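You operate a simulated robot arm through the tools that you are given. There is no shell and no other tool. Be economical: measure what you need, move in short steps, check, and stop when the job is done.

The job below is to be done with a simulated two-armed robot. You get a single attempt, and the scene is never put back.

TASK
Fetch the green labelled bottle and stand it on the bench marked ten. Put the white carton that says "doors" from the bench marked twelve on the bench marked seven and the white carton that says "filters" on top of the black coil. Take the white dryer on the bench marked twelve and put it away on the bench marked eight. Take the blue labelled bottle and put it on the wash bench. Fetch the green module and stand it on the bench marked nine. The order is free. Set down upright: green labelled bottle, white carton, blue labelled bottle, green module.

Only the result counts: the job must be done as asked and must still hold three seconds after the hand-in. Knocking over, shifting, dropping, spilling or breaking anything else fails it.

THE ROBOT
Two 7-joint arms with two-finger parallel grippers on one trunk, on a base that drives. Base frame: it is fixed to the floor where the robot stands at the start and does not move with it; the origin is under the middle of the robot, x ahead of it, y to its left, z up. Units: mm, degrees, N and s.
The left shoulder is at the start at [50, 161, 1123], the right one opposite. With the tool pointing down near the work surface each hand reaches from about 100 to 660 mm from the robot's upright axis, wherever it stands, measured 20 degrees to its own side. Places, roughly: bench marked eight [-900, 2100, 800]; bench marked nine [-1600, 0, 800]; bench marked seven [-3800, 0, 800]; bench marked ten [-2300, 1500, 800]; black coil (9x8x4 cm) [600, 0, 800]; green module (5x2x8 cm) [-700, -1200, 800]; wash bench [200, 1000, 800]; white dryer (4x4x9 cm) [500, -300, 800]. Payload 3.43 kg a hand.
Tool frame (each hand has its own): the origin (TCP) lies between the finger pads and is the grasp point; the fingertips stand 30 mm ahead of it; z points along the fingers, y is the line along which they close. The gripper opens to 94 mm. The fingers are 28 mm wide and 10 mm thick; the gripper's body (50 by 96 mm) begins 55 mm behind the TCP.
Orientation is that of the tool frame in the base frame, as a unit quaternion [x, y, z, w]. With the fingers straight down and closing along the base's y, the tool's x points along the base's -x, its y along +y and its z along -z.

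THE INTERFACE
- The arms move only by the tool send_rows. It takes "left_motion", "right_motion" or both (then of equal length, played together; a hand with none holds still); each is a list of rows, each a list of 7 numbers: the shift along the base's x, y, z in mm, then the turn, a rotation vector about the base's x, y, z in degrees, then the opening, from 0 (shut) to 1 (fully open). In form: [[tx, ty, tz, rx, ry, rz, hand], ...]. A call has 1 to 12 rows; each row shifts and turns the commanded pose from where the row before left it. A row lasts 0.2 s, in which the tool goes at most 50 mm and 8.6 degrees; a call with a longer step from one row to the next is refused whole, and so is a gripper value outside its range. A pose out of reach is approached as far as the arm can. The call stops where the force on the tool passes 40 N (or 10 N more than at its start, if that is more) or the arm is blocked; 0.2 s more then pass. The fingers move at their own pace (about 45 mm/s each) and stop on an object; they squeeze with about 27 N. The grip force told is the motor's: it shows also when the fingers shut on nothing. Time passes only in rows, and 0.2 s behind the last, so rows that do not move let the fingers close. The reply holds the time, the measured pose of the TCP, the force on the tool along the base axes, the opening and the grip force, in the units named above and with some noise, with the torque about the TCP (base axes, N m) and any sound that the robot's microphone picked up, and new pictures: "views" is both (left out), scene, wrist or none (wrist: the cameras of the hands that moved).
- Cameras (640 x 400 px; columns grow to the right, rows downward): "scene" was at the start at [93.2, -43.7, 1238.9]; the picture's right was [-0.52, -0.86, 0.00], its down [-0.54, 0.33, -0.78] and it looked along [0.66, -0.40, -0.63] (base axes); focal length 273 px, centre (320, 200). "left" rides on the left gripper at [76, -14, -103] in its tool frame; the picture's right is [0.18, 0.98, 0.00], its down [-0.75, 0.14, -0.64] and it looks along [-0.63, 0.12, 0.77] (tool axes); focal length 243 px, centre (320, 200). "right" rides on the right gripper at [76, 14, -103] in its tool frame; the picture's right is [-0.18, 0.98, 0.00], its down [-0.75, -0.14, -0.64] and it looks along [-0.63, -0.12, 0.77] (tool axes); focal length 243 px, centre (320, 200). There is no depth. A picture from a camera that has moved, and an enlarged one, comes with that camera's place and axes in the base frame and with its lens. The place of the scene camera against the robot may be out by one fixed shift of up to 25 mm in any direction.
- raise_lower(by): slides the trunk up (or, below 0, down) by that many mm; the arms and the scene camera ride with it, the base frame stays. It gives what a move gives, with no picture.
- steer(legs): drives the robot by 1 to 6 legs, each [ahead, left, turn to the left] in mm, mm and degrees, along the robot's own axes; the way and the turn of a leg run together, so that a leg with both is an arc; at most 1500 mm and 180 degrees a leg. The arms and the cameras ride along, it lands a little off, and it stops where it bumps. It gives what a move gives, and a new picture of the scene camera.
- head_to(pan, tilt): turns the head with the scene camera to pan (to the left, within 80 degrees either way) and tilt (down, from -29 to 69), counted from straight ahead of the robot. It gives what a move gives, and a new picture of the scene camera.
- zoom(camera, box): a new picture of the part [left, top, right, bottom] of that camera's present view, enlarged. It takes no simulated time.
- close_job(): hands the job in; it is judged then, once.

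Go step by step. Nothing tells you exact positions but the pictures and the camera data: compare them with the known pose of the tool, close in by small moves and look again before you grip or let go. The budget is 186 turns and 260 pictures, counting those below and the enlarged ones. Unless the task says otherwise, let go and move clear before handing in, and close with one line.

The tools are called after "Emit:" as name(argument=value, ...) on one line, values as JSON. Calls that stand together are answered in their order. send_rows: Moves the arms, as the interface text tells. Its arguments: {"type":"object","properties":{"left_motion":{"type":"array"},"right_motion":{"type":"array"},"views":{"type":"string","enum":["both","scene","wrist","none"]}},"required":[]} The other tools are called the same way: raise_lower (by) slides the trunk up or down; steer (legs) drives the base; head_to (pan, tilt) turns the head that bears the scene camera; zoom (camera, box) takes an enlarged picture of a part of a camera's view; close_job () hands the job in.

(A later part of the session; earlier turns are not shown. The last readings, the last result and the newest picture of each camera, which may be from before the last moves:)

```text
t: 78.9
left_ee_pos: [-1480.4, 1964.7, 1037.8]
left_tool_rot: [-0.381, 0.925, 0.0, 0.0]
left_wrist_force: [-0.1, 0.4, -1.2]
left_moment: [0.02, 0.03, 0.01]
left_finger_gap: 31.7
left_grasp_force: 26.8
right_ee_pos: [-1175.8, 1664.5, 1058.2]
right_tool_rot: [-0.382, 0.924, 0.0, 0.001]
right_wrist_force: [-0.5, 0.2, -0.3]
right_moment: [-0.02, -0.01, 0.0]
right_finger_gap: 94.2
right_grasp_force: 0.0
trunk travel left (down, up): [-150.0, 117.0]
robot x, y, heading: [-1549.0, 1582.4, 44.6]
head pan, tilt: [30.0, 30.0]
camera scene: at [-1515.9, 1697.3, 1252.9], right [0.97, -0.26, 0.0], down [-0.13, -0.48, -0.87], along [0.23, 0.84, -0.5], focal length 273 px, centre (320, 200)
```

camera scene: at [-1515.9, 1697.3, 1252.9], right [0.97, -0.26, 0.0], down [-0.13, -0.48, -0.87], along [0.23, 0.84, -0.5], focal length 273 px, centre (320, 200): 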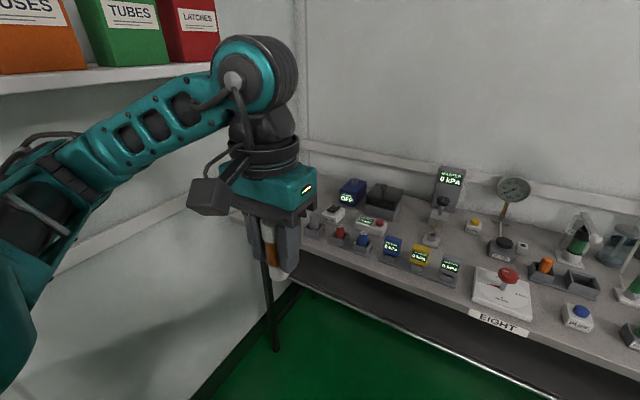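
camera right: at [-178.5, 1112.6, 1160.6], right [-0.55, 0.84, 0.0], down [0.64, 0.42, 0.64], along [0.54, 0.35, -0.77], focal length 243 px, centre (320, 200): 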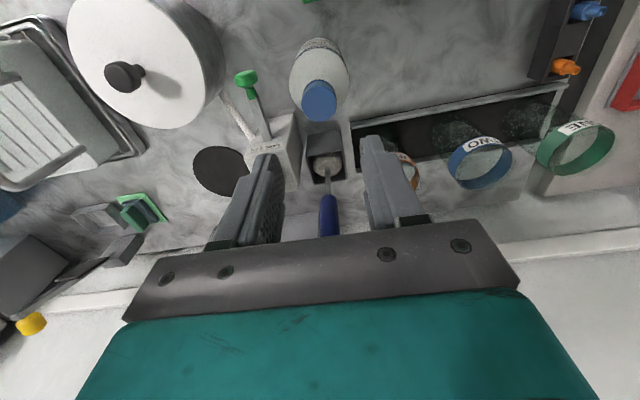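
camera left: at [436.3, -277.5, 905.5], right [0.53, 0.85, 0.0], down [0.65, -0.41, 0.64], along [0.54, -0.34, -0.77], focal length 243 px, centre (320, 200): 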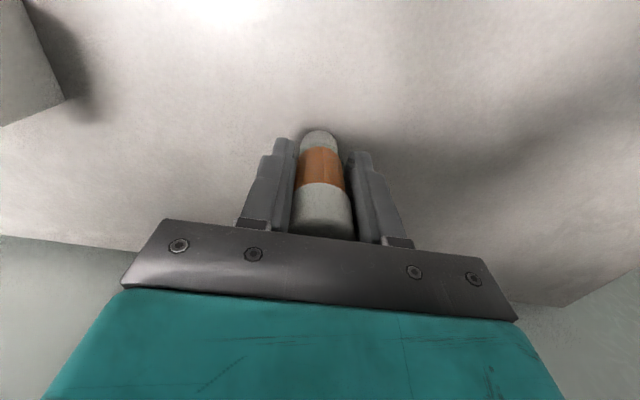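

Emit:
head_to(pan=-5, tilt=38)

Emit:
zoom(camera="scene", box=[130, 100, 500, 280])

```text
t: 79.9
left_ee_pos: [-1480.5, 1964.5, 1037.8]
left_tool_rot: [-0.381, 0.925, 0.0, 0.001]
left_wrist_force: [0.1, -0.2, -1.0]
left_moment: [0.02, 0.0, 0.03]
left_finger_gap: 31.6
left_grasp_force: 27.0
right_ee_pos: [-1176.2, 1664.3, 1058.5]
right_tool_rot: [-0.381, 0.925, 0.0, 0.0]
right_wrist_force: [0.7, 0.4, 0.1]
right_moment: [0.0, 0.0, -0.01]
right_finger_gap: 93.7
right_grasp_force: 0.0
trunk travel left (down, up): [-150.0, 117.0]
robot x, y, heading: [-1550.0, 1578.5, 44.7]
head pan, tilt: [-5.0, 38.0]
camera scene: at [-1473.1, 1665.1, 1240.6], right [0.64, -0.77, 0.0], down [-0.47, -0.39, -0.79], along [0.6, 0.51, -0.62], focal length 273 px, centre (320, 200)
```

scene: 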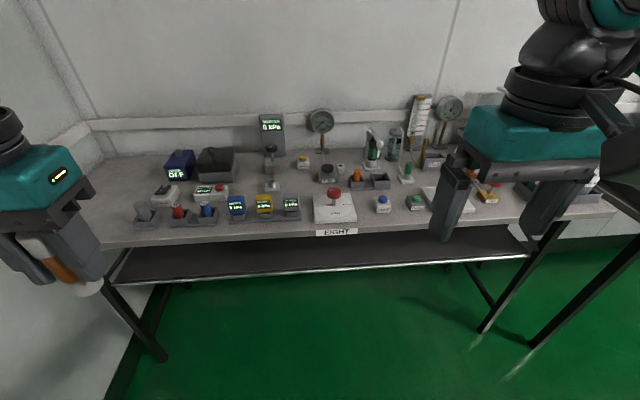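

```text
1.73 times, centred on (315, 190) of scene
camera zoom: at [-1473.1, 1665.1, 1240.6], right [0.64, -0.77, 0.0], down [-0.47, -0.39, -0.79], along [0.6, 0.51, -0.62], focal length 472 px, centre (329, 217)
```

zoom: 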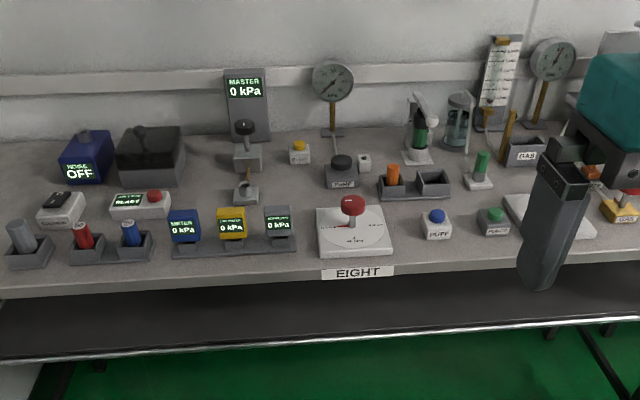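

I've chosen a clear spot at about (−1081,2295), between the READY box and the hose stand, behind the display rack. I'll drive in.

Emit:
steer(legs=[[335, -50, 0]])

Emit:
zoom(camera="left", box=[0, 0, 640, 400])

```text
t: 82.1
left_ee_pos: [-1207.1, 2166.8, 1038.3]
left_tool_rot: [-0.381, 0.924, 0.0, -0.001]
left_wrist_force: [-0.1, -0.1, -0.8]
left_moment: [0.02, 0.0, 0.0]
left_finger_gap: 31.5
left_grasp_force: 27.1
right_ee_pos: [-902.7, 1864.0, 1058.9]
right_tool_rot: [-0.382, 0.924, -0.001, -0.001]
right_wrist_force: [0.4, 0.6, 0.3]
right_moment: [0.0, 0.02, 0.02]
right_finger_gap: 94.1
right_grasp_force: 0.0
trunk travel left (down, up): [-150.0, 117.0]
robot x, y, heading: [-1274.0, 1779.6, 44.7]
head pan, tilt: [-5.0, 38.0]
camera scene: at [-1199.6, 1865.2, 1240.5], right [0.64, -0.77, 0.0], down [-0.47, -0.39, -0.79], along [0.61, 0.5, -0.62], focal length 273 px, centre (320, 200)
```

scene: 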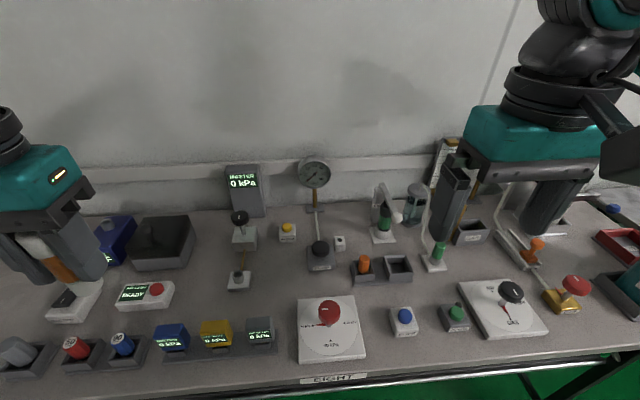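

```text
1.00 times, centred on (320, 200) of left
camera zoom: at [-1250.7, 2100.4, 1140.8], right [-0.82, 0.57, 0.0], down [0.44, 0.63, 0.64], along [0.36, 0.53, -0.77], focal length 243 px, centre (320, 200)
```

zoom: 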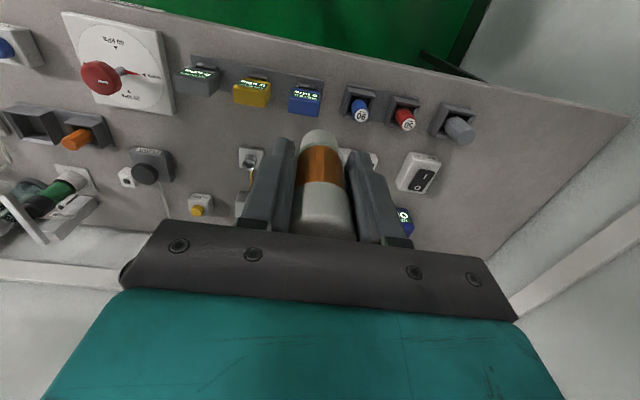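

Emit:
send_rows(left_motion=[[30, 26, 0, 0, 0, 0, 0], [30, 26, 0, 0, 0, 0, 0], [30, 26, 0, 0, 0, 0, 0], [31, 27, 0, 0, 0, 0, 0], [0, 0, -45, 0, 0, 0, 0], [0, 0, -45, 0, 0, 0, 0], [0, 0, -40, 0, 0, 0, 0], [0, 0, 0, 0, 0, 0, 0]])

```text
t: 83.9
left_ee_pos: [-1085.2, 2269.9, 907.8]
left_tool_rot: [-0.381, 0.924, 0.0, 0.001]
left_wrist_force: [0.1, 0.3, -1.0]
left_moment: [0.05, 0.0, 0.03]
left_finger_gap: 31.6
left_grasp_force: 27.5
right_ee_pos: [-903.6, 1863.1, 1059.4]
right_tool_rot: [-0.383, 0.924, 0.0, 0.0]
right_wrist_force: [0.0, -0.3, 0.4]
right_moment: [-0.01, 0.01, -0.01]
right_finger_gap: 93.8
right_grasp_force: 0.1
trunk travel left (down, up): [-150.0, 117.0]
robot x, y, heading: [-1272.6, 1783.9, 44.9]
head pan, tilt: [-5.0, 38.0]
camera scene: at [-1199.9, 1864.9, 1240.6], right [0.64, -0.77, 0.0], down [-0.47, -0.39, -0.79], along [0.61, 0.5, -0.62], focal length 273 px, centre (320, 200)
camera left: at [-1128.5, 2204.1, 1011.2], right [-0.82, 0.57, 0.0], down [0.43, 0.63, 0.64], along [0.36, 0.53, -0.77], focal length 243 px, centre (320, 200)
```

scene: 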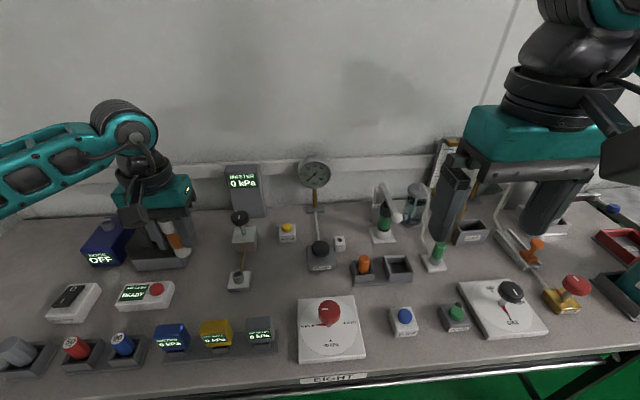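
left: 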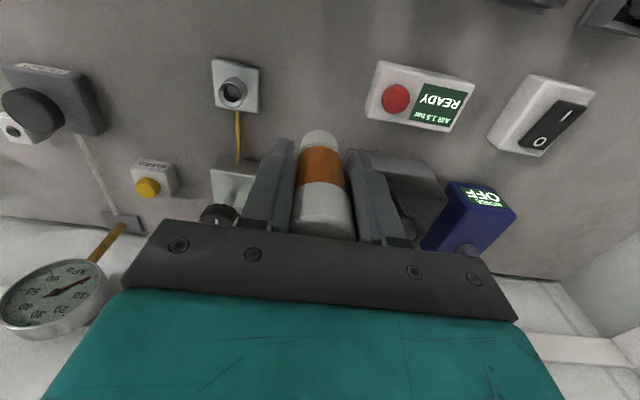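

The drop point is clear between hose stand and READY box. I'll lower it.

Emit:
send_rows(left_motion=[[-4, -4, -45, 0, 0, 0, 0], [0, 0, -40, 0, 0, 0, 0], [0, 0, -12, 0, 0, 0, 0], [0, 0, -3, 0, 0, 0, 0], [0, 0, -2, 0, 0, 0, 0], [0, 0, -2, 0, 0, 0, 0], [0, 0, 0, 0, 0, 0, 0]], views="wrist")

```text
t: 85.5
left_ee_pos: [-1090.1, 2266.1, 805.5]
left_tool_rot: [-0.381, 0.925, 0.0, -0.001]
left_wrist_force: [0.5, 0.0, -1.0]
left_moment: [-0.02, -0.02, -0.03]
left_finger_gap: 31.9
left_grasp_force: 26.9
right_ee_pos: [-902.4, 1864.1, 1058.5]
right_tool_rot: [-0.382, 0.924, 0.001, 0.0]
right_wrist_force: [0.5, -0.3, -0.1]
right_moment: [0.01, 0.0, -0.01]
right_finger_gap: 94.0
right_grasp_force: 0.1
trunk travel left (down, up): [-150.0, 117.0]
robot x, y, heading: [-1272.6, 1781.6, 44.9]
head pan, tilt: [-5.0, 38.0]
camera left: at [-1134.0, 2200.9, 907.1], right [-0.82, 0.57, 0.0], down [0.44, 0.63, 0.64], along [0.36, 0.53, -0.77], focal length 243 px, centre (320, 200)
```

left: 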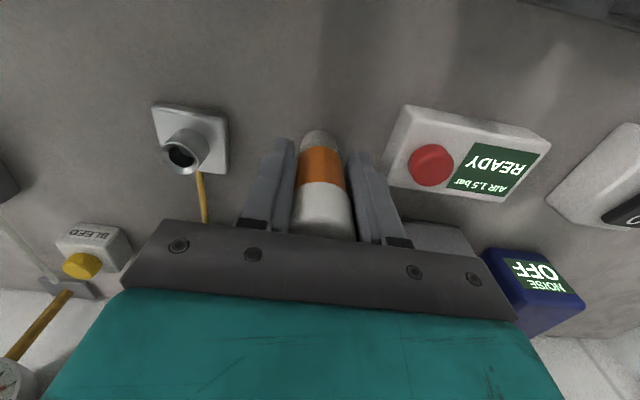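

Emit:
send_rows(left_motion=[[0, 0, -1.5, 0, 0, 0, 0], [0, 0, -1.5, 0, 0, 0, 0], [0, 0, 0, 0, 0, 0, 0]], views="none")

```text
t: 86.3
left_ee_pos: [-1089.5, 2265.3, 802.6]
left_tool_rot: [-0.382, 0.924, 0.001, 0.001]
left_wrist_force: [-2.1, -2.2, 9.6]
left_moment: [-0.13, 0.1, -0.04]
left_finger_gap: 31.4
left_grasp_force: 26.6
right_ee_pos: [-902.6, 1862.8, 1058.4]
right_tool_rot: [-0.382, 0.924, 0.0, 0.0]
right_wrist_force: [-0.5, -0.5, -0.6]
right_moment: [0.02, -0.01, -0.01]
right_finger_gap: 94.3
right_grasp_force: 0.0
trunk travel left (down, up): [-150.0, 117.0]
robot x, y, heading: [-1276.5, 1780.1, 44.8]
head pan, tilt: [-5.0, 38.0]
```

Contact. I'll open a little and rise.

Emit:
send_rows(left_motion=[[0, 0, 0.5, 0, 0, 0, 0.4], [0, 0, 0, 0, 0, 0, 0.45], [0, 0, 0, 0, 0, 0, 0.45], [0, 0, 15, 0, 0, 0, 0.45], [0, 0, 35, 0, 0, 0, 0.45], [0, 0, 45, 0, 0, 0, 0.45], [0, 0, 48, 0, 0, 0, 0.45], [0, 0, 48, 0, 0, 0, 0.45], [0, 0, 48, 0, 0, 0, 0.6], [0, 0, 0, 0, 0, 0, 1]])

```text
t: 88.5
left_ee_pos: [-1091.7, 2267.8, 1042.6]
left_tool_rot: [-0.381, 0.925, 0.0, 0.0]
left_wrist_force: [0.6, 0.0, 0.2]
left_moment: [0.02, 0.02, 0.03]
left_finger_gap: 91.3
left_grasp_force: 0.0
right_ee_pos: [-902.8, 1862.2, 1059.4]
right_tool_rot: [-0.381, 0.925, 0.0, 0.0]
right_wrist_force: [-0.1, 0.0, 0.4]
right_moment: [0.04, 0.02, -0.01]
right_finger_gap: 94.3
right_grasp_force: 0.1
trunk travel left (down, up): [-150.0, 117.0]
robot x, y, heading: [-1275.3, 1776.5, 44.8]
head pan, tilt: [-5.0, 38.0]
camera scene: at [-1199.9, 1865.0, 1240.6], right [0.64, -0.77, 0.0], down [-0.47, -0.39, -0.79], along [0.61, 0.5, -0.62], focal length 273 px, centre (320, 200)
camera left: at [-1135.0, 2204.0, 1144.6], right [-0.82, 0.57, 0.0], down [0.44, 0.63, 0.64], along [0.36, 0.53, -0.77], focal length 243 px, centre (320, 200)
```

scene: 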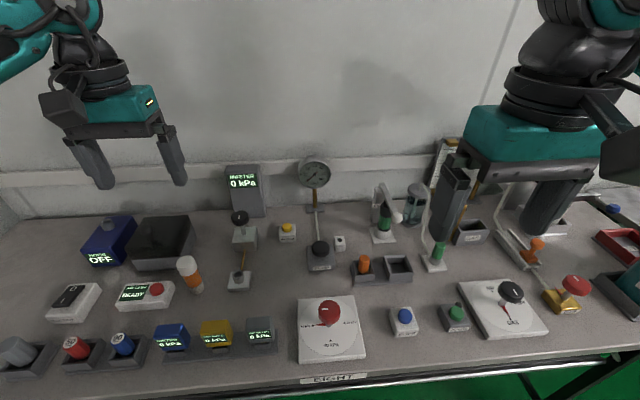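
left: 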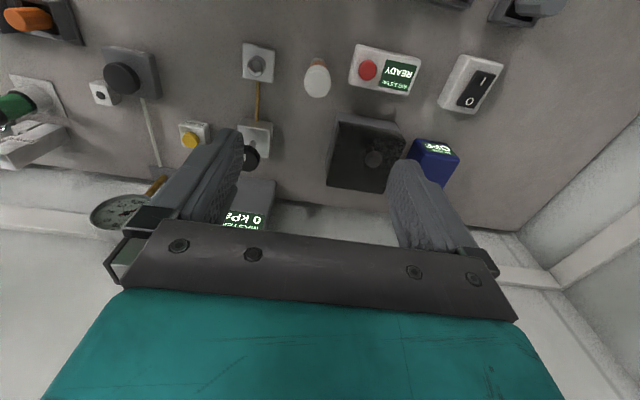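

The dryer stands on bench eight. I'll retract the left hand and drive back to bench twelve.

Emit:
send_rows(left_motion=[[-27, -26, 0, 0, 0, 0, 1], [-27, -26, 0, 0, 0, 0, 1], [-27, -26, 0, 0, 0, 0, 1], [-27, -26, 0, 0, 0, 0, 1]], views="none")

Emit:
steer(legs=[[-340, 0, 0], [0, -1050, 0], [0, -1040, 0]])

```text
t: 89.5
left_ee_pos: [-1197.7, 2161.4, 1041.7]
left_tool_rot: [-0.381, 0.925, -0.001, -0.001]
left_wrist_force: [-0.5, -2.0, -0.6]
left_moment: [0.01, 0.0, 0.01]
left_finger_gap: 94.0
left_grasp_force: 0.1
right_ee_pos: [-902.7, 1864.0, 1057.7]
right_tool_rot: [-0.381, 0.924, 0.0, 0.001]
right_wrist_force: [-0.2, -0.1, 0.5]
right_moment: [0.02, -0.01, 0.02]
right_finger_gap: 93.9
right_grasp_force: 0.0
trunk travel left (down, up): [-150.0, 117.0]
robot x, y, heading: [-1278.2, 1782.1, 44.8]
head pan, tilt: [-5.0, 38.0]
```

```text
t: 102.0
left_ee_pos: [49.3, 434.0, 1042.4]
left_tool_rot: [-0.382, 0.924, 0.0, 0.001]
left_wrist_force: [-0.4, 0.0, 0.9]
left_moment: [0.03, -0.02, -0.02]
left_finger_gap: 93.8
left_grasp_force: 0.0
right_ee_pos: [345.7, 136.9, 1058.6]
right_tool_rot: [-0.382, 0.924, 0.0, -0.001]
right_wrist_force: [-0.5, -0.7, -0.4]
right_moment: [-0.01, 0.03, 0.02]
right_finger_gap: 94.1
right_grasp_force: 0.1
trunk travel left (down, up): [-150.0, 117.0]
robot x, y, heading: [-24.9, 51.5, 44.6]
head pan, tilt: [-5.0, 38.0]
stopped in leg 3: the robot was blocked; the commanded pose is now the measured one
camera scene: at [48.8, 136.8, 1240.6], right [0.64, -0.77, 0.0], down [-0.47, -0.39, -0.79], along [0.6, 0.51, -0.62], focal length 273 px, centre (320, 200)
```

scene: 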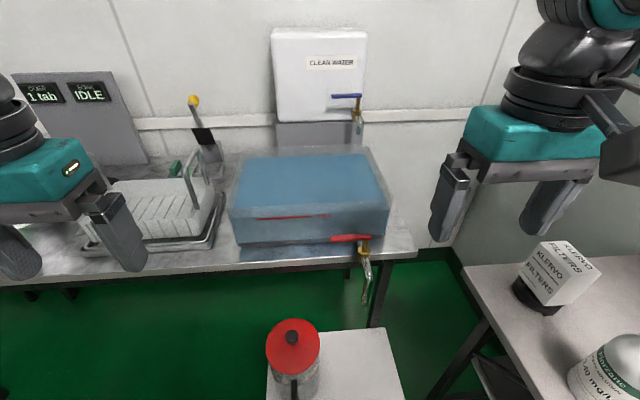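

The base touched something at the end, probably bench twelve's side. Carton and coil still stand. I'll back off a little, then turn to face bench twelve.

Emit:
steer(legs=[[-30, 40, 0]])

Emit:
steer(legs=[[0, 0, -87.5]])

```text
t: 102.9
left_ee_pos: [1.4, 441.2, 1041.7]
left_tool_rot: [-0.382, 0.924, 0.0, 0.0]
left_wrist_force: [-0.4, 0.6, -0.2]
left_moment: [0.04, -0.02, 0.02]
left_finger_gap: 94.2
left_grasp_force: 0.0
right_ee_pos: [296.4, 143.3, 1058.7]
right_tool_rot: [-0.383, 0.924, 0.0, 0.0]
right_wrist_force: [-0.5, 0.2, 0.4]
right_moment: [-0.01, 0.0, -0.01]
right_finger_gap: 94.0
right_grasp_force: 0.1
trunk travel left (down, up): [-150.0, 117.0]
robot x, y, heading: [-77.5, 58.8, 44.8]
head pan, tilt: [-5.0, 38.0]
camera scene: at [-1.1, 144.0, 1240.7], right [0.64, -0.77, 0.0], down [-0.47, -0.39, -0.79], along [0.61, 0.51, -0.62], focal length 273 px, centre (320, 200)
```

scene: 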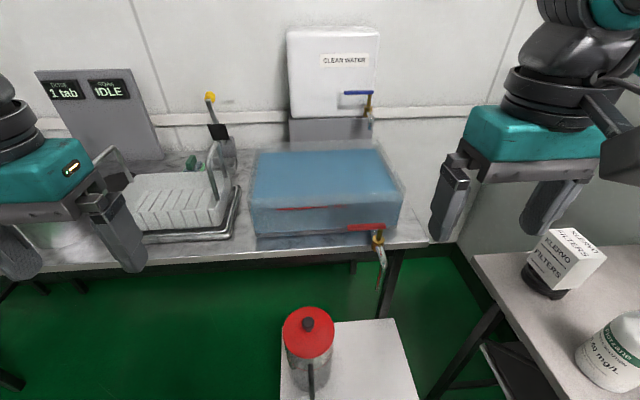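

```text
t: 107.0
left_ee_pos: [309.7, 5.5, 1042.0]
left_tool_rot: [0.356, 0.934, 0.0, -0.001]
left_wrist_force: [0.8, -0.1, 1.1]
left_moment: [0.02, 0.01, 0.0]
left_finger_gap: 94.1
left_grasp_force: 0.1
right_ee_pos: [30.0, -306.5, 1057.8]
right_tool_rot: [0.355, 0.935, 0.001, -0.001]
right_wrist_force: [0.2, -0.2, -0.5]
right_moment: [0.03, -0.03, 0.0]
right_finger_gap: 94.1
right_grasp_force: 0.1
trunk travel left (down, up): [-150.0, 117.0]
robot x, y, heading: [-74.6, 58.9, -41.9]
head pan, tilt: [-5.0, 38.0]
camera scene: at [-6.0, -29.0, 1240.6], right [-0.73, -0.69, 0.0], down [-0.42, 0.45, -0.79], along [0.54, -0.57, -0.62], focal length 273 px, centre (320, 200)
```

scene: 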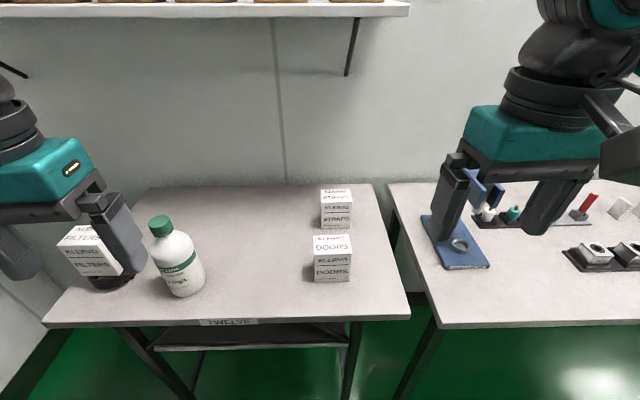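

Emit:
steer(legs=[[85, 0, 0]])

Emit:
zoom(camera="right", box=[0, 0, 640, 400])

Emit:
zoom(camera="left", box=[0, 0, 640, 400])

```text
t: 108.1
left_ee_pos: [374.0, -51.9, 1041.4]
left_tool_rot: [0.356, 0.935, 0.001, -0.001]
left_wrist_force: [0.6, 0.5, 0.4]
left_moment: [0.01, -0.02, 0.0]
left_finger_gap: 94.0
left_grasp_force: 0.1
right_ee_pos: [94.7, -363.3, 1057.5]
right_tool_rot: [0.355, 0.935, -0.001, 0.0]
right_wrist_force: [-0.6, -0.3, 0.1]
right_moment: [0.01, 0.05, -0.01]
right_finger_gap: 94.2
right_grasp_force: 0.1
trunk travel left (down, up): [-150.0, 117.0]
robot x, y, heading: [-12.2, 1.7, -41.8]
head pan, tilt: [-5.0, 38.0]
camera scene: at [58.2, -86.2, 1240.5], right [-0.73, -0.69, 0.0], down [-0.42, 0.45, -0.79], along [0.54, -0.57, -0.62], focal length 273 px, centre (320, 200)
```

scene: 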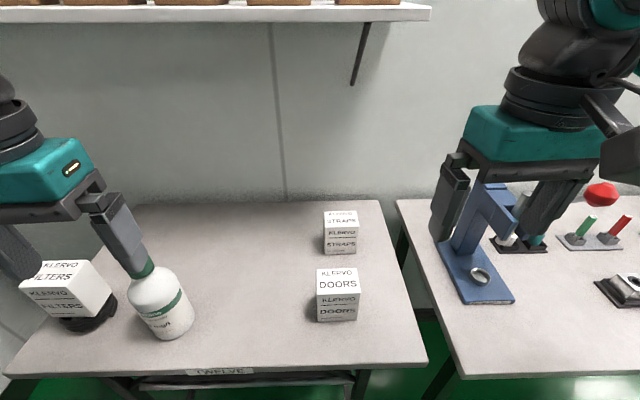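

```text
1.00 times, centred on (320, 200) of right
camera zoom: at [46.3, -303.2, 1160.5], right [0.79, 0.61, 0.0], down [0.47, -0.61, 0.64], along [0.39, -0.51, -0.77], focal length 243 px, centre (320, 200)
```

zoom: 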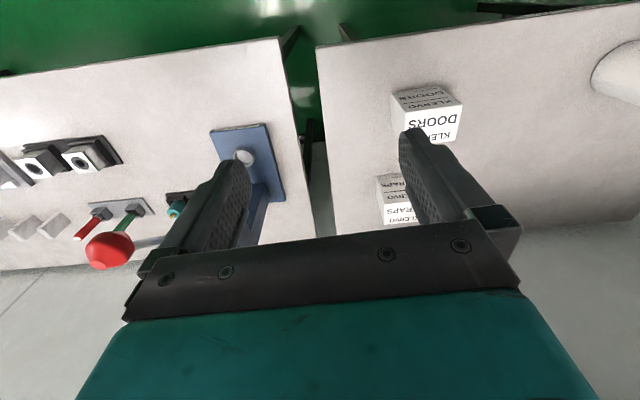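

```text
1.00 times, centred on (320, 200) of left
camera zoom: at [307.8, -12.3, 1144.2], right [0.52, 0.86, 0.0], down [0.66, -0.4, 0.64], along [0.55, -0.33, -0.77], focal length 243 px, centre (320, 200)
```

zoom: 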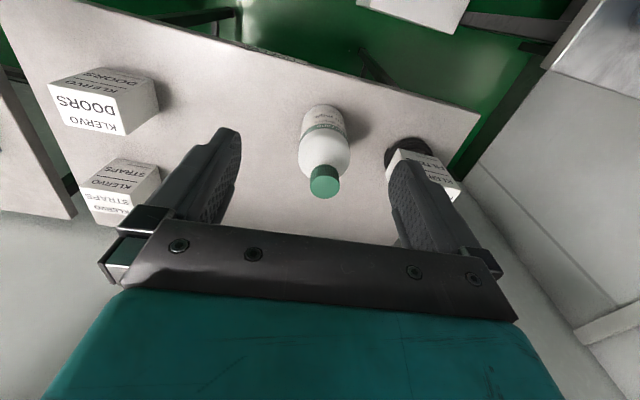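

Green cap is at about (448,−90,920). I'll bring the left hand over it.

Emit:
send_rows(left_motion=[[25, -13, 0, 0, 0, 0, 1], [25, -13, 0, 0, 0, 0, 1], [24, -12, 0, 0, 0, 0, 1], [0, 0, -45, 0, 0, 0, 1], [0, 0, -45, 0, 0, 0, 1], [0, 0, 0, 0, 0, 0, 1]])

```text
t: 109.5
left_ee_pos: [447.6, -90.3, 953.7]
left_tool_rot: [0.356, 0.935, 0.0, 0.0]
left_wrist_force: [0.3, 0.5, -0.6]
left_moment: [0.05, -0.01, -0.01]
left_finger_gap: 94.1
left_grasp_force: 0.1
right_ee_pos: [93.0, -363.7, 1058.3]
right_tool_rot: [0.355, 0.935, 0.0, -0.001]
right_wrist_force: [0.2, -0.9, -0.6]
right_moment: [-0.04, 0.04, -0.02]
right_finger_gap: 94.0
right_grasp_force: 0.1
trunk travel left (down, up): [-150.0, 117.0]
robot x, y, heading: [-12.4, -1.6, -41.8]
head pan, tilt: [-5.0, 38.0]
camera scene: at [57.6, -85.8, 1240.6], right [-0.73, -0.69, 0.0], down [-0.42, 0.45, -0.79], along [0.54, -0.57, -0.62], focal length 273 px, centre (320, 200)
camera left: at [380.6, -50.7, 1056.0], right [0.52, 0.86, 0.0], down [0.66, -0.4, 0.64], along [0.55, -0.33, -0.77], focal length 243 px, centre (320, 200)
```

scene: 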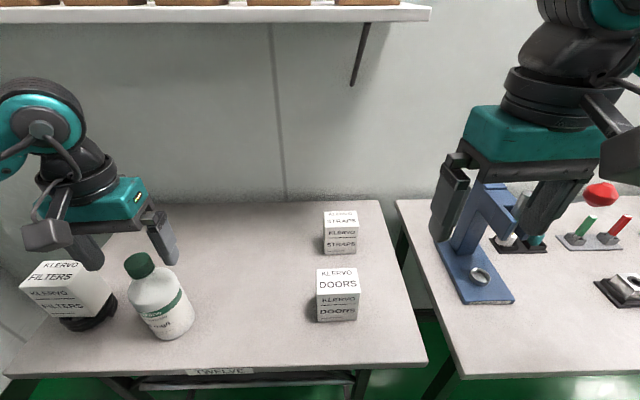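
left: 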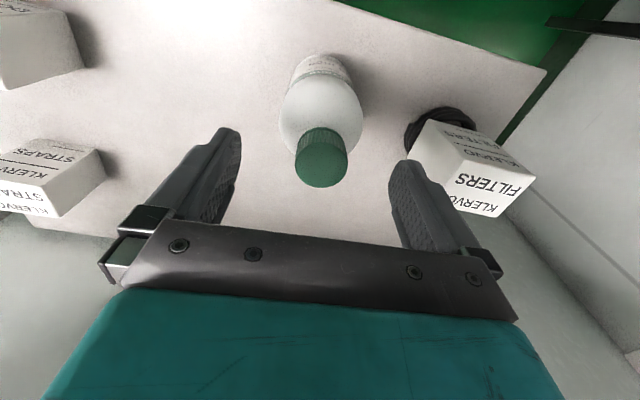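

Emit:
send_rows(left_motion=[[4, -2, -16, 0, 0, 0, 1], [0, 0, -15, 0, 0, 0, 1], [0, 0, 0, 0, 0, 0, 0], [0, 0, 0, 0, 0, 0, 0], [0, 0, 0, 0, 0, 0, 0], [0, 0, 0, 0, 0, 0, 0], [0, 0, 0, 0, 0, 0, 0]], views="wrist")

```text
t: 111.1
left_ee_pos: [451.7, -90.2, 922.7]
left_tool_rot: [0.356, 0.934, -0.001, -0.001]
left_wrist_force: [-1.1, -1.7, 0.9]
left_moment: [-0.1, 0.11, -0.01]
left_finger_gap: 31.9
left_grasp_force: 27.1
right_ee_pos: [94.2, -363.2, 1057.8]
right_tool_rot: [0.355, 0.935, 0.0, -0.001]
right_wrist_force: [0.0, -0.1, -0.1]
right_moment: [0.01, -0.02, -0.04]
right_finger_gap: 94.0
right_grasp_force: 0.2
trunk travel left (down, up): [-150.0, 117.0]
robot x, y, heading: [-13.0, 1.5, -41.9]
head pan, tilt: [-5.0, 38.0]
camera left: at [386.1, -52.1, 1024.3], right [0.52, 0.86, 0.0], down [0.66, -0.4, 0.64], along [0.55, -0.33, -0.77], focal length 243 px, centre (320, 200)
```

left: 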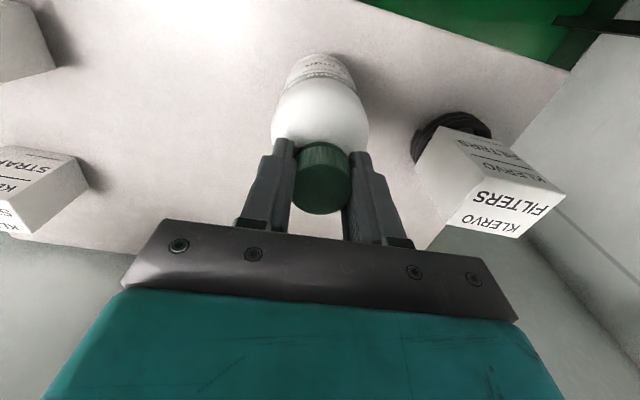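

Green cap gripped. I'll lift and retract the left hand while the right hand goes over the doors carton (centre about (251,−318)).

Emit:
send_rows(left_motion=[[0, 0, 30, 0, 0, 0, 0], [0, 0, 45, 0, 0, 0, 0], [0, 0, 45, 0, 0, 0, 0], [0, 0, 20, 0, 0, 0, 0], [-26, 13, 0, 0, 0, 0, 0], [-26, 13, 0, 0, 0, 0, 0], [-26, 12, 0, 0, 0, 0, 0], [0, 0, 0, 0, 0, 0, 0]], right_motion=[[31, 9, 0, 0, 0, 0, 1], [31, 9, 0, 0, 0, 0, 1], [31, 9, 0, 0, 0, 0, 1], [31, 9, 0, 0, 0, 0, 1], [31, 9, 0, 0, 0, 0, 1], [0, 0, -45, 0, 0, 0, 1], [0, 0, -45, 0, 0, 0, 1], [0, 0, 0, 0, 0, 0, 1]])

```text
t: 112.9
left_ee_pos: [376.1, -53.6, 1060.2]
left_tool_rot: [0.355, 0.935, 0.001, -0.001]
left_wrist_force: [0.5, 0.1, -4.9]
left_moment: [-0.04, -0.03, 0.0]
left_finger_gap: 31.5
left_grasp_force: 27.0
right_ee_pos: [248.2, -317.7, 967.3]
right_tool_rot: [0.356, 0.934, 0.0, -0.001]
right_wrist_force: [-0.2, -0.9, 0.2]
right_moment: [0.01, 0.01, -0.01]
right_finger_gap: 94.3
right_grasp_force: 0.1
trunk travel left (down, up): [-150.0, 117.0]
robot x, y, heading: [-7.9, 6.3, -41.9]
head pan, tilt: [-5.0, 38.0]
camera scene: at [58.0, -85.8, 1240.6], right [-0.73, -0.69, 0.0], down [-0.42, 0.45, -0.79], along [0.54, -0.57, -0.62], focal length 273 px, centre (320, 200)
camera right: at [200.7, -257.3, 1070.8], right [0.79, 0.61, 0.0], down [0.47, -0.61, 0.64], along [0.39, -0.51, -0.77], focal length 243 px, centre (320, 200)
camera left: at [309.0, -14.6, 1162.2], right [0.52, 0.86, 0.0], down [0.66, -0.4, 0.64], along [0.55, -0.33, -0.77], focal length 243 px, centre (320, 200)
```

scene: 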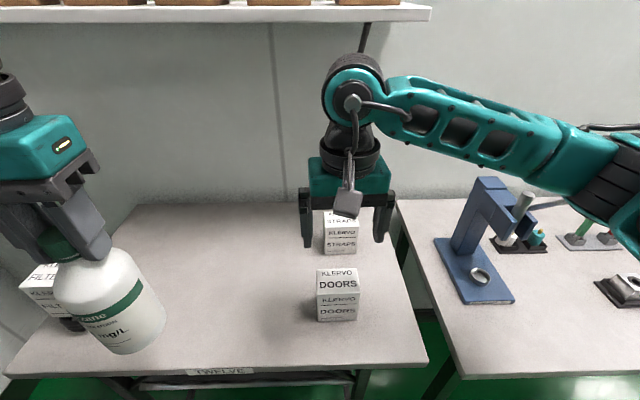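
right: 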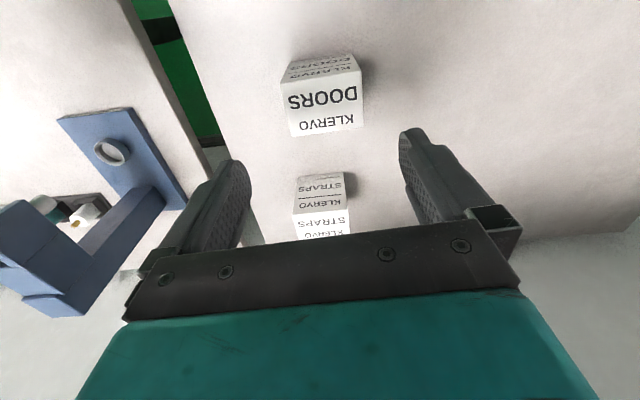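
left: 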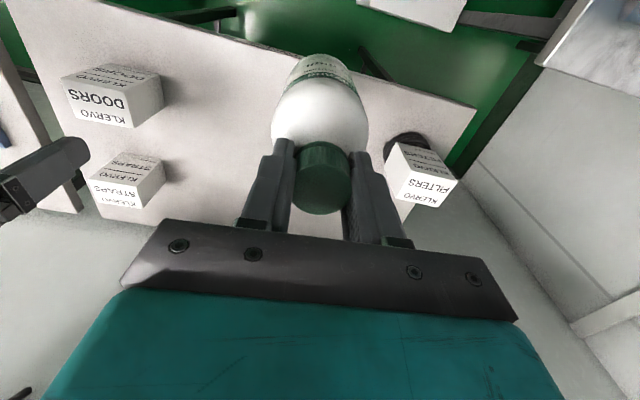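

Doors carton centre at (251,−318) needs 4° of yaw. I'll lower over it and grip.

Emit:
send_rows(right_motion=[[3, -1, -40, 0, 0, -4.3, 1], [0, 0, -45, 0, 0, 0, 1], [0, 0, 0, 0, 0, 0, 1]], views="wrist")

```text
t: 113.7
left_ee_pos: [375.5, -54.6, 1059.4]
left_tool_rot: [0.356, 0.935, 0.0, 0.0]
left_wrist_force: [0.1, -0.1, -4.9]
left_moment: [-0.02, 0.01, -0.01]
left_finger_gap: 31.4
left_grasp_force: 27.1
right_ee_pos: [253.4, -319.9, 883.4]
right_tool_rot: [0.39, 0.921, 0.0, 0.0]
right_wrist_force: [-0.6, 0.2, 0.2]
right_moment: [0.0, 0.03, 0.0]
right_finger_gap: 93.8
right_grasp_force: 0.1
trunk travel left (down, up): [-150.0, 117.0]
robot x, y, heading: [-16.1, 5.9, -41.8]
head pan, tilt: [-5.0, 38.0]
camera right: at [209.4, -256.0, 985.5], right [0.83, 0.55, 0.0], down [0.42, -0.64, 0.64], along [0.35, -0.53, -0.77], focal length 243 px, centre (320, 200)
```

right: 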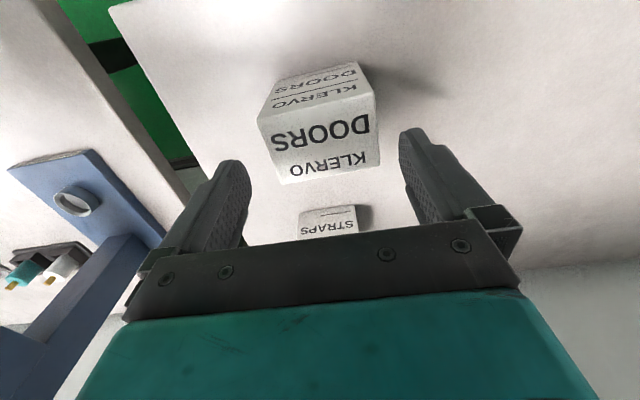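

Emit:
send_rows(right_motion=[[-1, 1, -36, 0, 0, 0, 1], [0, 0, -35, 0, 0, 0, 1], [0, 0, 0, 0, 0, 0, 0.4], [0, 0, 0, 0, 0, 0, 0.4], [0, 0, 0, 0, 0, 0, 0.4], [0, 0, 20, 0, 0, 0, 0.4], [0, 0, 45, 0, 0, 0, 0.4], [0, 0, 48, 0, 0, 0, 0.4], [0, 0, 48, 0, 0, 0, 0.4], [0, 0, 48, 0, 0, 0, 0.4], [0, 0, 40, 0, 0, 0, 0.4]])

```text
t: 116.1
left_ee_pos: [375.1, -53.3, 1060.4]
left_tool_rot: [0.356, 0.935, 0.0, 0.0]
left_wrist_force: [-0.2, 0.3, -5.2]
left_moment: [0.0, 0.0, 0.0]
left_finger_gap: 31.8
left_grasp_force: 26.9
right_ee_pos: [250.7, -315.4, 1061.3]
right_tool_rot: [0.39, 0.921, 0.0, -0.001]
right_wrist_force: [-1.6, -0.2, -1.3]
right_moment: [0.0, 0.0, 0.03]
right_finger_gap: 78.1
right_grasp_force: 26.4
trunk travel left (down, up): [-150.0, 117.0]
robot x, y, heading: [-12.2, 2.3, -41.5]
head pan, tilt: [-5.0, 38.0]
camera scene: at [58.0, -85.6, 1240.5], right [-0.73, -0.69, 0.0], down [-0.42, 0.45, -0.79], along [0.54, -0.57, -0.62], focal length 273 px, centre (320, 200)
camera right: at [208.0, -253.0, 1163.0], right [0.83, 0.55, 0.0], down [0.42, -0.64, 0.64], along [0.35, -0.54, -0.77], focal length 243 px, centre (320, 200)
```

scene: 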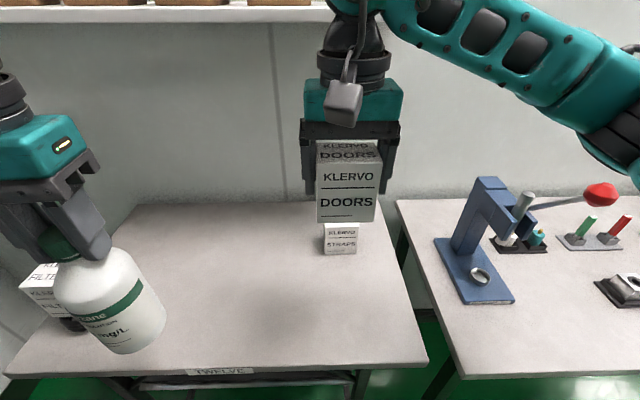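
right: 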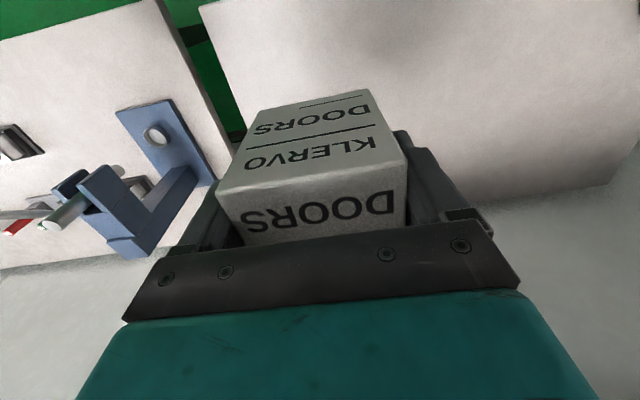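

Both items are held. I'll retract the right hand, back away and turn around toward bench ten on the far wall.

Emit:
send_rows(right_motion=[[-40, -12, 0, 0, 0, 0, 0.4], [-40, -12, 0, 0, 0, 0, 0.4], [-40, -12, 0, 0, 0, 0, 0.4], [-36, -11, 0, 0, 0, 4, 0.4]], views="none")

Emit:
head_to(pan=0, tilt=25)

Emit:
steer(legs=[[-150, 0, 0], [0, 0, 176]])

```text
t: 117.1
left_ee_pos: [375.2, -54.3, 1060.2]
left_tool_rot: [0.355, 0.935, 0.0, -0.001]
left_wrist_force: [-0.3, -0.2, -4.6]
left_moment: [0.02, 0.02, 0.02]
left_finger_gap: 31.6
left_grasp_force: 26.5
right_ee_pos: [95.6, -363.8, 1059.9]
right_tool_rot: [0.357, 0.934, 0.0, -0.001]
right_wrist_force: [-0.8, -0.8, -0.6]
right_moment: [-0.03, 0.02, -0.01]
right_finger_gap: 78.2
right_grasp_force: 27.3
trunk travel left (down, up): [-150.0, 117.0]
robot x, y, heading: [-6.5, 5.9, -41.8]
head pan, tilt: [-5.0, 38.0]
```

```text
t: 117.8
left_ee_pos: [374.7, -53.2, 1059.1]
left_tool_rot: [0.356, 0.934, 0.001, -0.001]
left_wrist_force: [0.5, 0.6, -4.8]
left_moment: [0.05, -0.02, -0.02]
left_finger_gap: 31.8
left_grasp_force: 26.7
right_ee_pos: [97.7, -363.3, 1059.3]
right_tool_rot: [0.358, 0.934, 0.0, -0.001]
right_wrist_force: [0.5, 0.5, -0.3]
right_moment: [0.03, 0.02, 0.02]
right_finger_gap: 78.0
right_grasp_force: 27.3
trunk travel left (down, up): [-150.0, 117.0]
robot x, y, heading: [-9.8, 1.1, -41.7]
head pan, tilt: [0.0, 25.0]
camera scene: at [67.6, -84.4, 1260.8], right [-0.67, -0.75, 0.0], down [-0.32, 0.28, -0.91], along [0.68, -0.6, -0.42], focal length 273 px, centre (320, 200)
```

scene: 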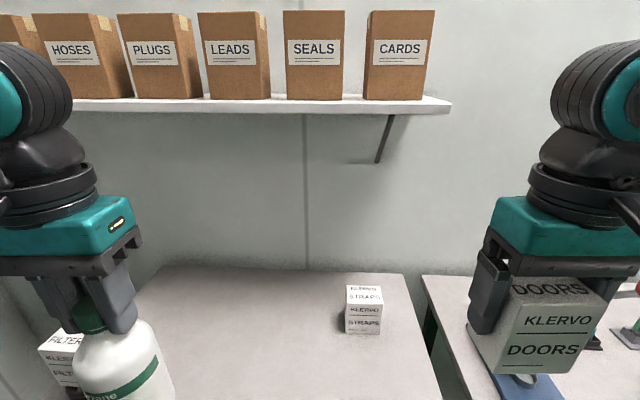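

```text
t: 126.3
left_ee_pos: [-504.9, 194.1, 1059.1]
left_tool_rot: [0.918, -0.397, 0.0, 0.0]
left_wrist_force: [0.8, -0.7, -5.9]
left_moment: [0.03, -0.03, -0.01]
left_finger_gap: 31.6
left_grasp_force: 26.9
right_ee_pos: [-201.6, 479.4, 1059.2]
right_tool_rot: [0.917, -0.398, 0.001, 0.0]
right_wrist_force: [0.1, 0.1, 0.0]
right_moment: [-0.01, -0.02, -0.01]
right_finger_gap: 78.0
right_grasp_force: 27.2
trunk travel left (down, up): [-150.0, 117.0]
robot x, y, heading: [-123.9, 101.8, 133.3]
head pan, tilt: [0.0, 25.0]
camera scene: at [-235.1, 200.2, 1260.9], right [0.73, 0.69, 0.0], down [0.29, -0.31, -0.91], along [-0.62, 0.66, -0.42], focal length 273 px, centre (320, 200)
```

scene: 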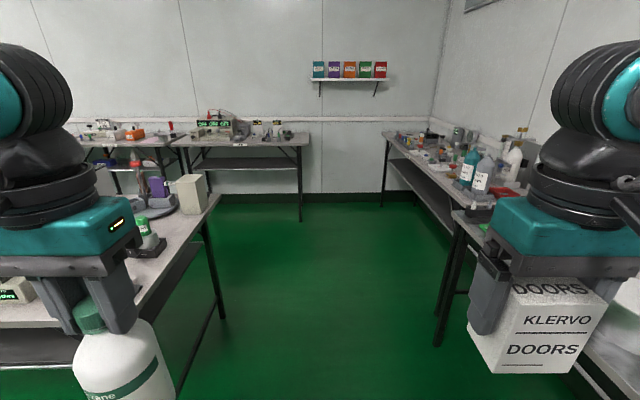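

Clear overview: bench nine is the island at left, bench ten is straight back against the wall. I'll drive down the corridor and then shift left in front of bench ten.

Emit:
steer(legs=[[1400, 0, 0.7], [400, 0, 0]])

Emit:
steer(legs=[[0, 550, 0]])

```text
t: 135.5
left_ee_pos: [-1780.0, 1488.2, 1059.8]
left_tool_rot: [0.923, -0.384, 0.001, 0.0]
left_wrist_force: [-0.3, 0.3, -4.8]
left_moment: [0.02, -0.01, 0.01]
left_finger_gap: 31.6
left_grasp_force: 27.1
right_ee_pos: [-1483.2, 1781.1, 1059.4]
right_tool_rot: [0.923, -0.386, 0.001, 0.0]
right_wrist_force: [0.5, 0.3, -0.7]
right_moment: [-0.01, 0.0, 0.0]
right_finger_gap: 77.8
right_grasp_force: 27.4
trunk travel left (down, up): [-150.0, 117.0]
robot x, y, heading: [-1397.8, 1409.8, 135.1]
head pan, tilt: [0.0, 25.0]
camera scene: at [-1510.5, 1502.1, 1260.8], right [0.71, 0.7, 0.0], down [0.3, -0.3, -0.91], along [-0.64, 0.64, -0.42], focal length 273 px, centre (320, 200)
```

scene: 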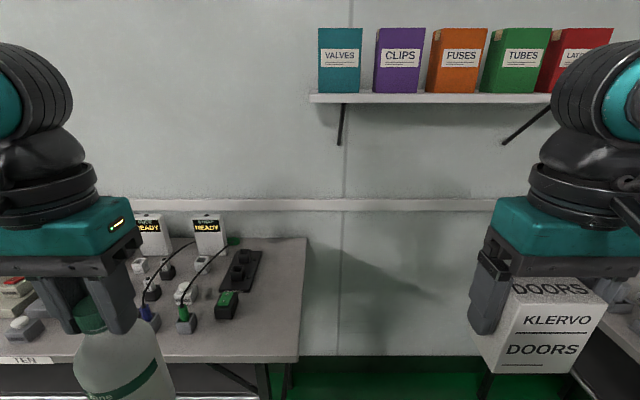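

```text
t: 138.7
left_ee_pos: [-2172.8, 1102.8, 1060.8]
left_tool_rot: [0.922, -0.388, 0.001, 0.001]
left_wrist_force: [0.7, 0.4, -4.4]
left_moment: [-0.03, 0.03, 0.0]
left_finger_gap: 31.5
left_grasp_force: 26.8
right_ee_pos: [-1873.7, 1393.2, 1059.3]
right_tool_rot: [0.921, -0.389, 0.001, -0.001]
right_wrist_force: [-0.7, -0.1, -1.0]
right_moment: [0.01, -0.03, 0.01]
right_finger_gap: 78.0
right_grasp_force: 27.0
trunk travel left (down, up): [-150.0, 117.0]
robot x, y, heading: [-1794.0, 1019.0, 134.6]
head pan, tilt: [0.0, 25.0]
camera scene: at [-1903.0, 1114.7, 1260.9], right [0.71, 0.7, 0.0], down [0.3, -0.3, -0.91], along [-0.63, 0.65, -0.42], focal length 273 px, centre (320, 200)
```

scene: 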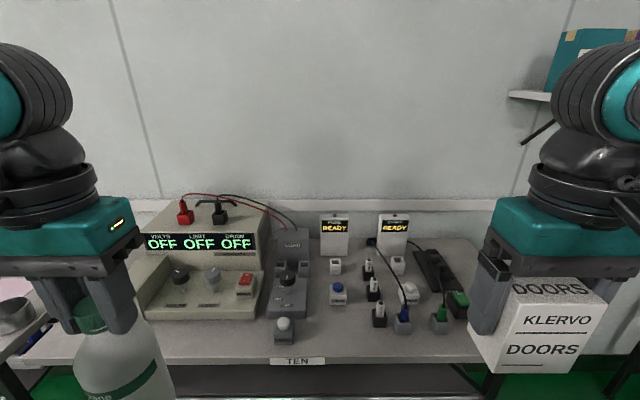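

Emit:
head_to(pan=0, tilt=45)

Emit:
zoom(camera="right", box=[0, 0, 640, 400])

Emit:
zoom(camera="left", box=[0, 0, 640, 400])

```text
t: 139.5
left_ee_pos: [-2172.1, 1101.7, 1058.7]
left_tool_rot: [0.922, -0.388, 0.001, 0.0]
left_wrist_force: [-0.5, 0.6, -4.9]
left_moment: [-0.03, 0.02, 0.0]
left_finger_gap: 31.5
left_grasp_force: 26.7
right_ee_pos: [-1873.2, 1393.0, 1060.7]
right_tool_rot: [0.921, -0.389, 0.0, 0.001]
right_wrist_force: [-0.4, 0.4, -0.6]
right_moment: [-0.06, 0.02, 0.0]
right_finger_gap: 77.9
right_grasp_force: 26.7
trunk travel left (down, up): [-150.0, 117.0]
robot x, y, heading: [-1791.9, 1020.3, 134.5]
head pan, tilt: [0.0, 45.0]
camera scene: at [-1895.2, 1107.2, 1230.4], right [0.71, 0.7, 0.0], down [0.49, -0.5, -0.71], along [-0.49, 0.51, -0.71], focal length 273 px, centre (320, 200)
```

scene: 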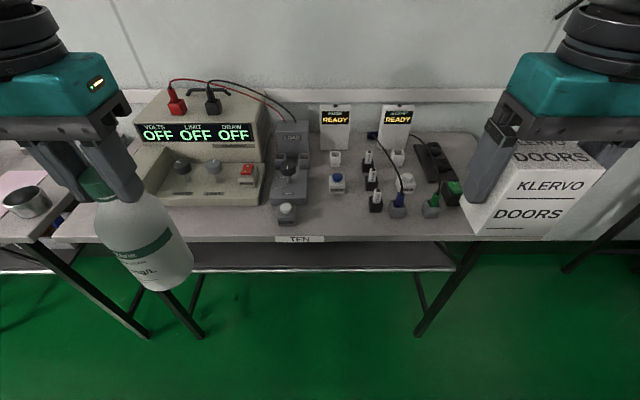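

```text
1.00 times, centred on (320, 200) of right
camera zoom: at [-1831.6, 1328.2, 1162.2], right [-0.83, -0.55, 0.0], down [-0.43, 0.64, 0.64], along [-0.35, 0.53, -0.77], focal length 243 px, centre (320, 200)
```

zoom: 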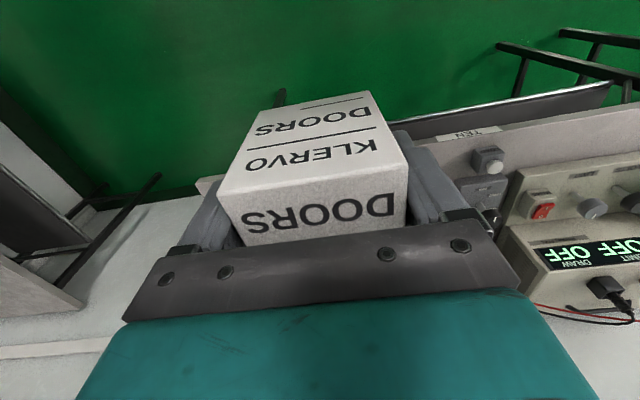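

```text
1.00 times, centred on (320, 200) of left
camera zoom: at [-2108.7, 1057.1, 1162.1], right [-0.57, -0.82, 0.0], down [-0.63, 0.44, 0.64], along [-0.52, 0.37, -0.77], focal length 243 px, centre (320, 200)
```

zoom: 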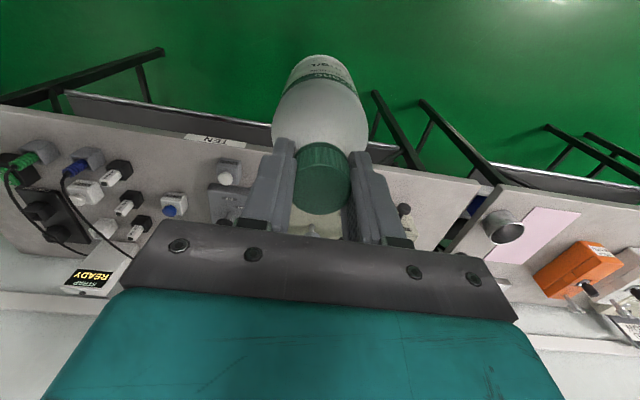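

There's a free patch at the front of bench ten between the white button and the plugs, at about (−2192,1451). I'll raise the bottle and drive in, shifting right a little.

Emit:
send_rows(left_motion=[[0, 0, 40, 0, 0, 0, 0], [0, 0, 30, 0, 0, 0, 0]], views="none")

Emit:
steer(legs=[[0, -100, 0], [195, 0, 0]])

Emit:
zoom(camera="left", box=[0, 0, 640, 400])

```text
t: 140.1
left_ee_pos: [-2171.4, 1105.0, 1131.1]
left_tool_rot: [0.922, -0.388, 0.0, 0.0]
left_wrist_force: [-1.2, -0.2, -4.3]
left_moment: [-0.01, 0.0, -0.01]
left_finger_gap: 31.5
left_grasp_force: 26.8
right_ee_pos: [-1873.7, 1393.5, 1059.4]
right_tool_rot: [0.922, -0.388, 0.001, 0.0]
right_wrist_force: [-0.1, -0.1, -1.7]
right_moment: [-0.01, -0.03, 0.02]
right_finger_gap: 77.9
right_grasp_force: 27.5
trunk travel left (down, up): [-150.0, 117.0]
robot x, y, heading: [-1789.0, 1017.3, 134.3]
head pan, tilt: [0.0, 45.0]
```

```text
t: 142.4
left_ee_pos: [-2236.1, 1314.5, 1129.0]
left_tool_rot: [0.921, -0.389, 0.001, 0.0]
left_wrist_force: [-0.1, 1.3, -5.2]
left_moment: [-0.03, 0.03, -0.01]
left_finger_gap: 31.8
left_grasp_force: 26.5
right_ee_pos: [-1937.7, 1603.0, 1059.9]
right_tool_rot: [0.921, -0.39, 0.001, 0.0]
right_wrist_force: [0.8, 0.1, -0.3]
right_moment: [-0.01, 0.02, -0.01]
right_finger_gap: 78.1
right_grasp_force: 27.1
trunk travel left (down, up): [-150.0, 117.0]
robot x, y, heading: [-1854.2, 1227.0, 134.5]
head pan, tilt: [0.0, 45.0]
camera scene: at [-1958.8, 1316.3, 1230.2], right [0.72, 0.7, 0.0], down [0.49, -0.51, -0.71], along [-0.49, 0.51, -0.71], focal length 273 px, centre (320, 200)
```

scene: 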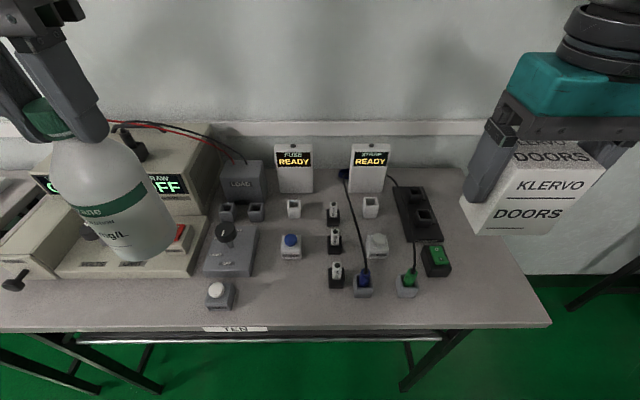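

```text
1.00 times, centred on (320, 200) of left
camera zoom: at [-2172.1, 1267.9, 1232.4], right [-0.58, -0.82, 0.0], down [-0.63, 0.44, 0.64], along [-0.52, 0.37, -0.77], focal length 243 px, centre (320, 200)
```

zoom: 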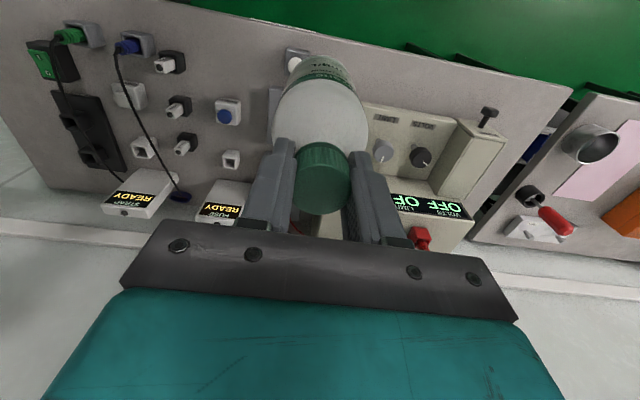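

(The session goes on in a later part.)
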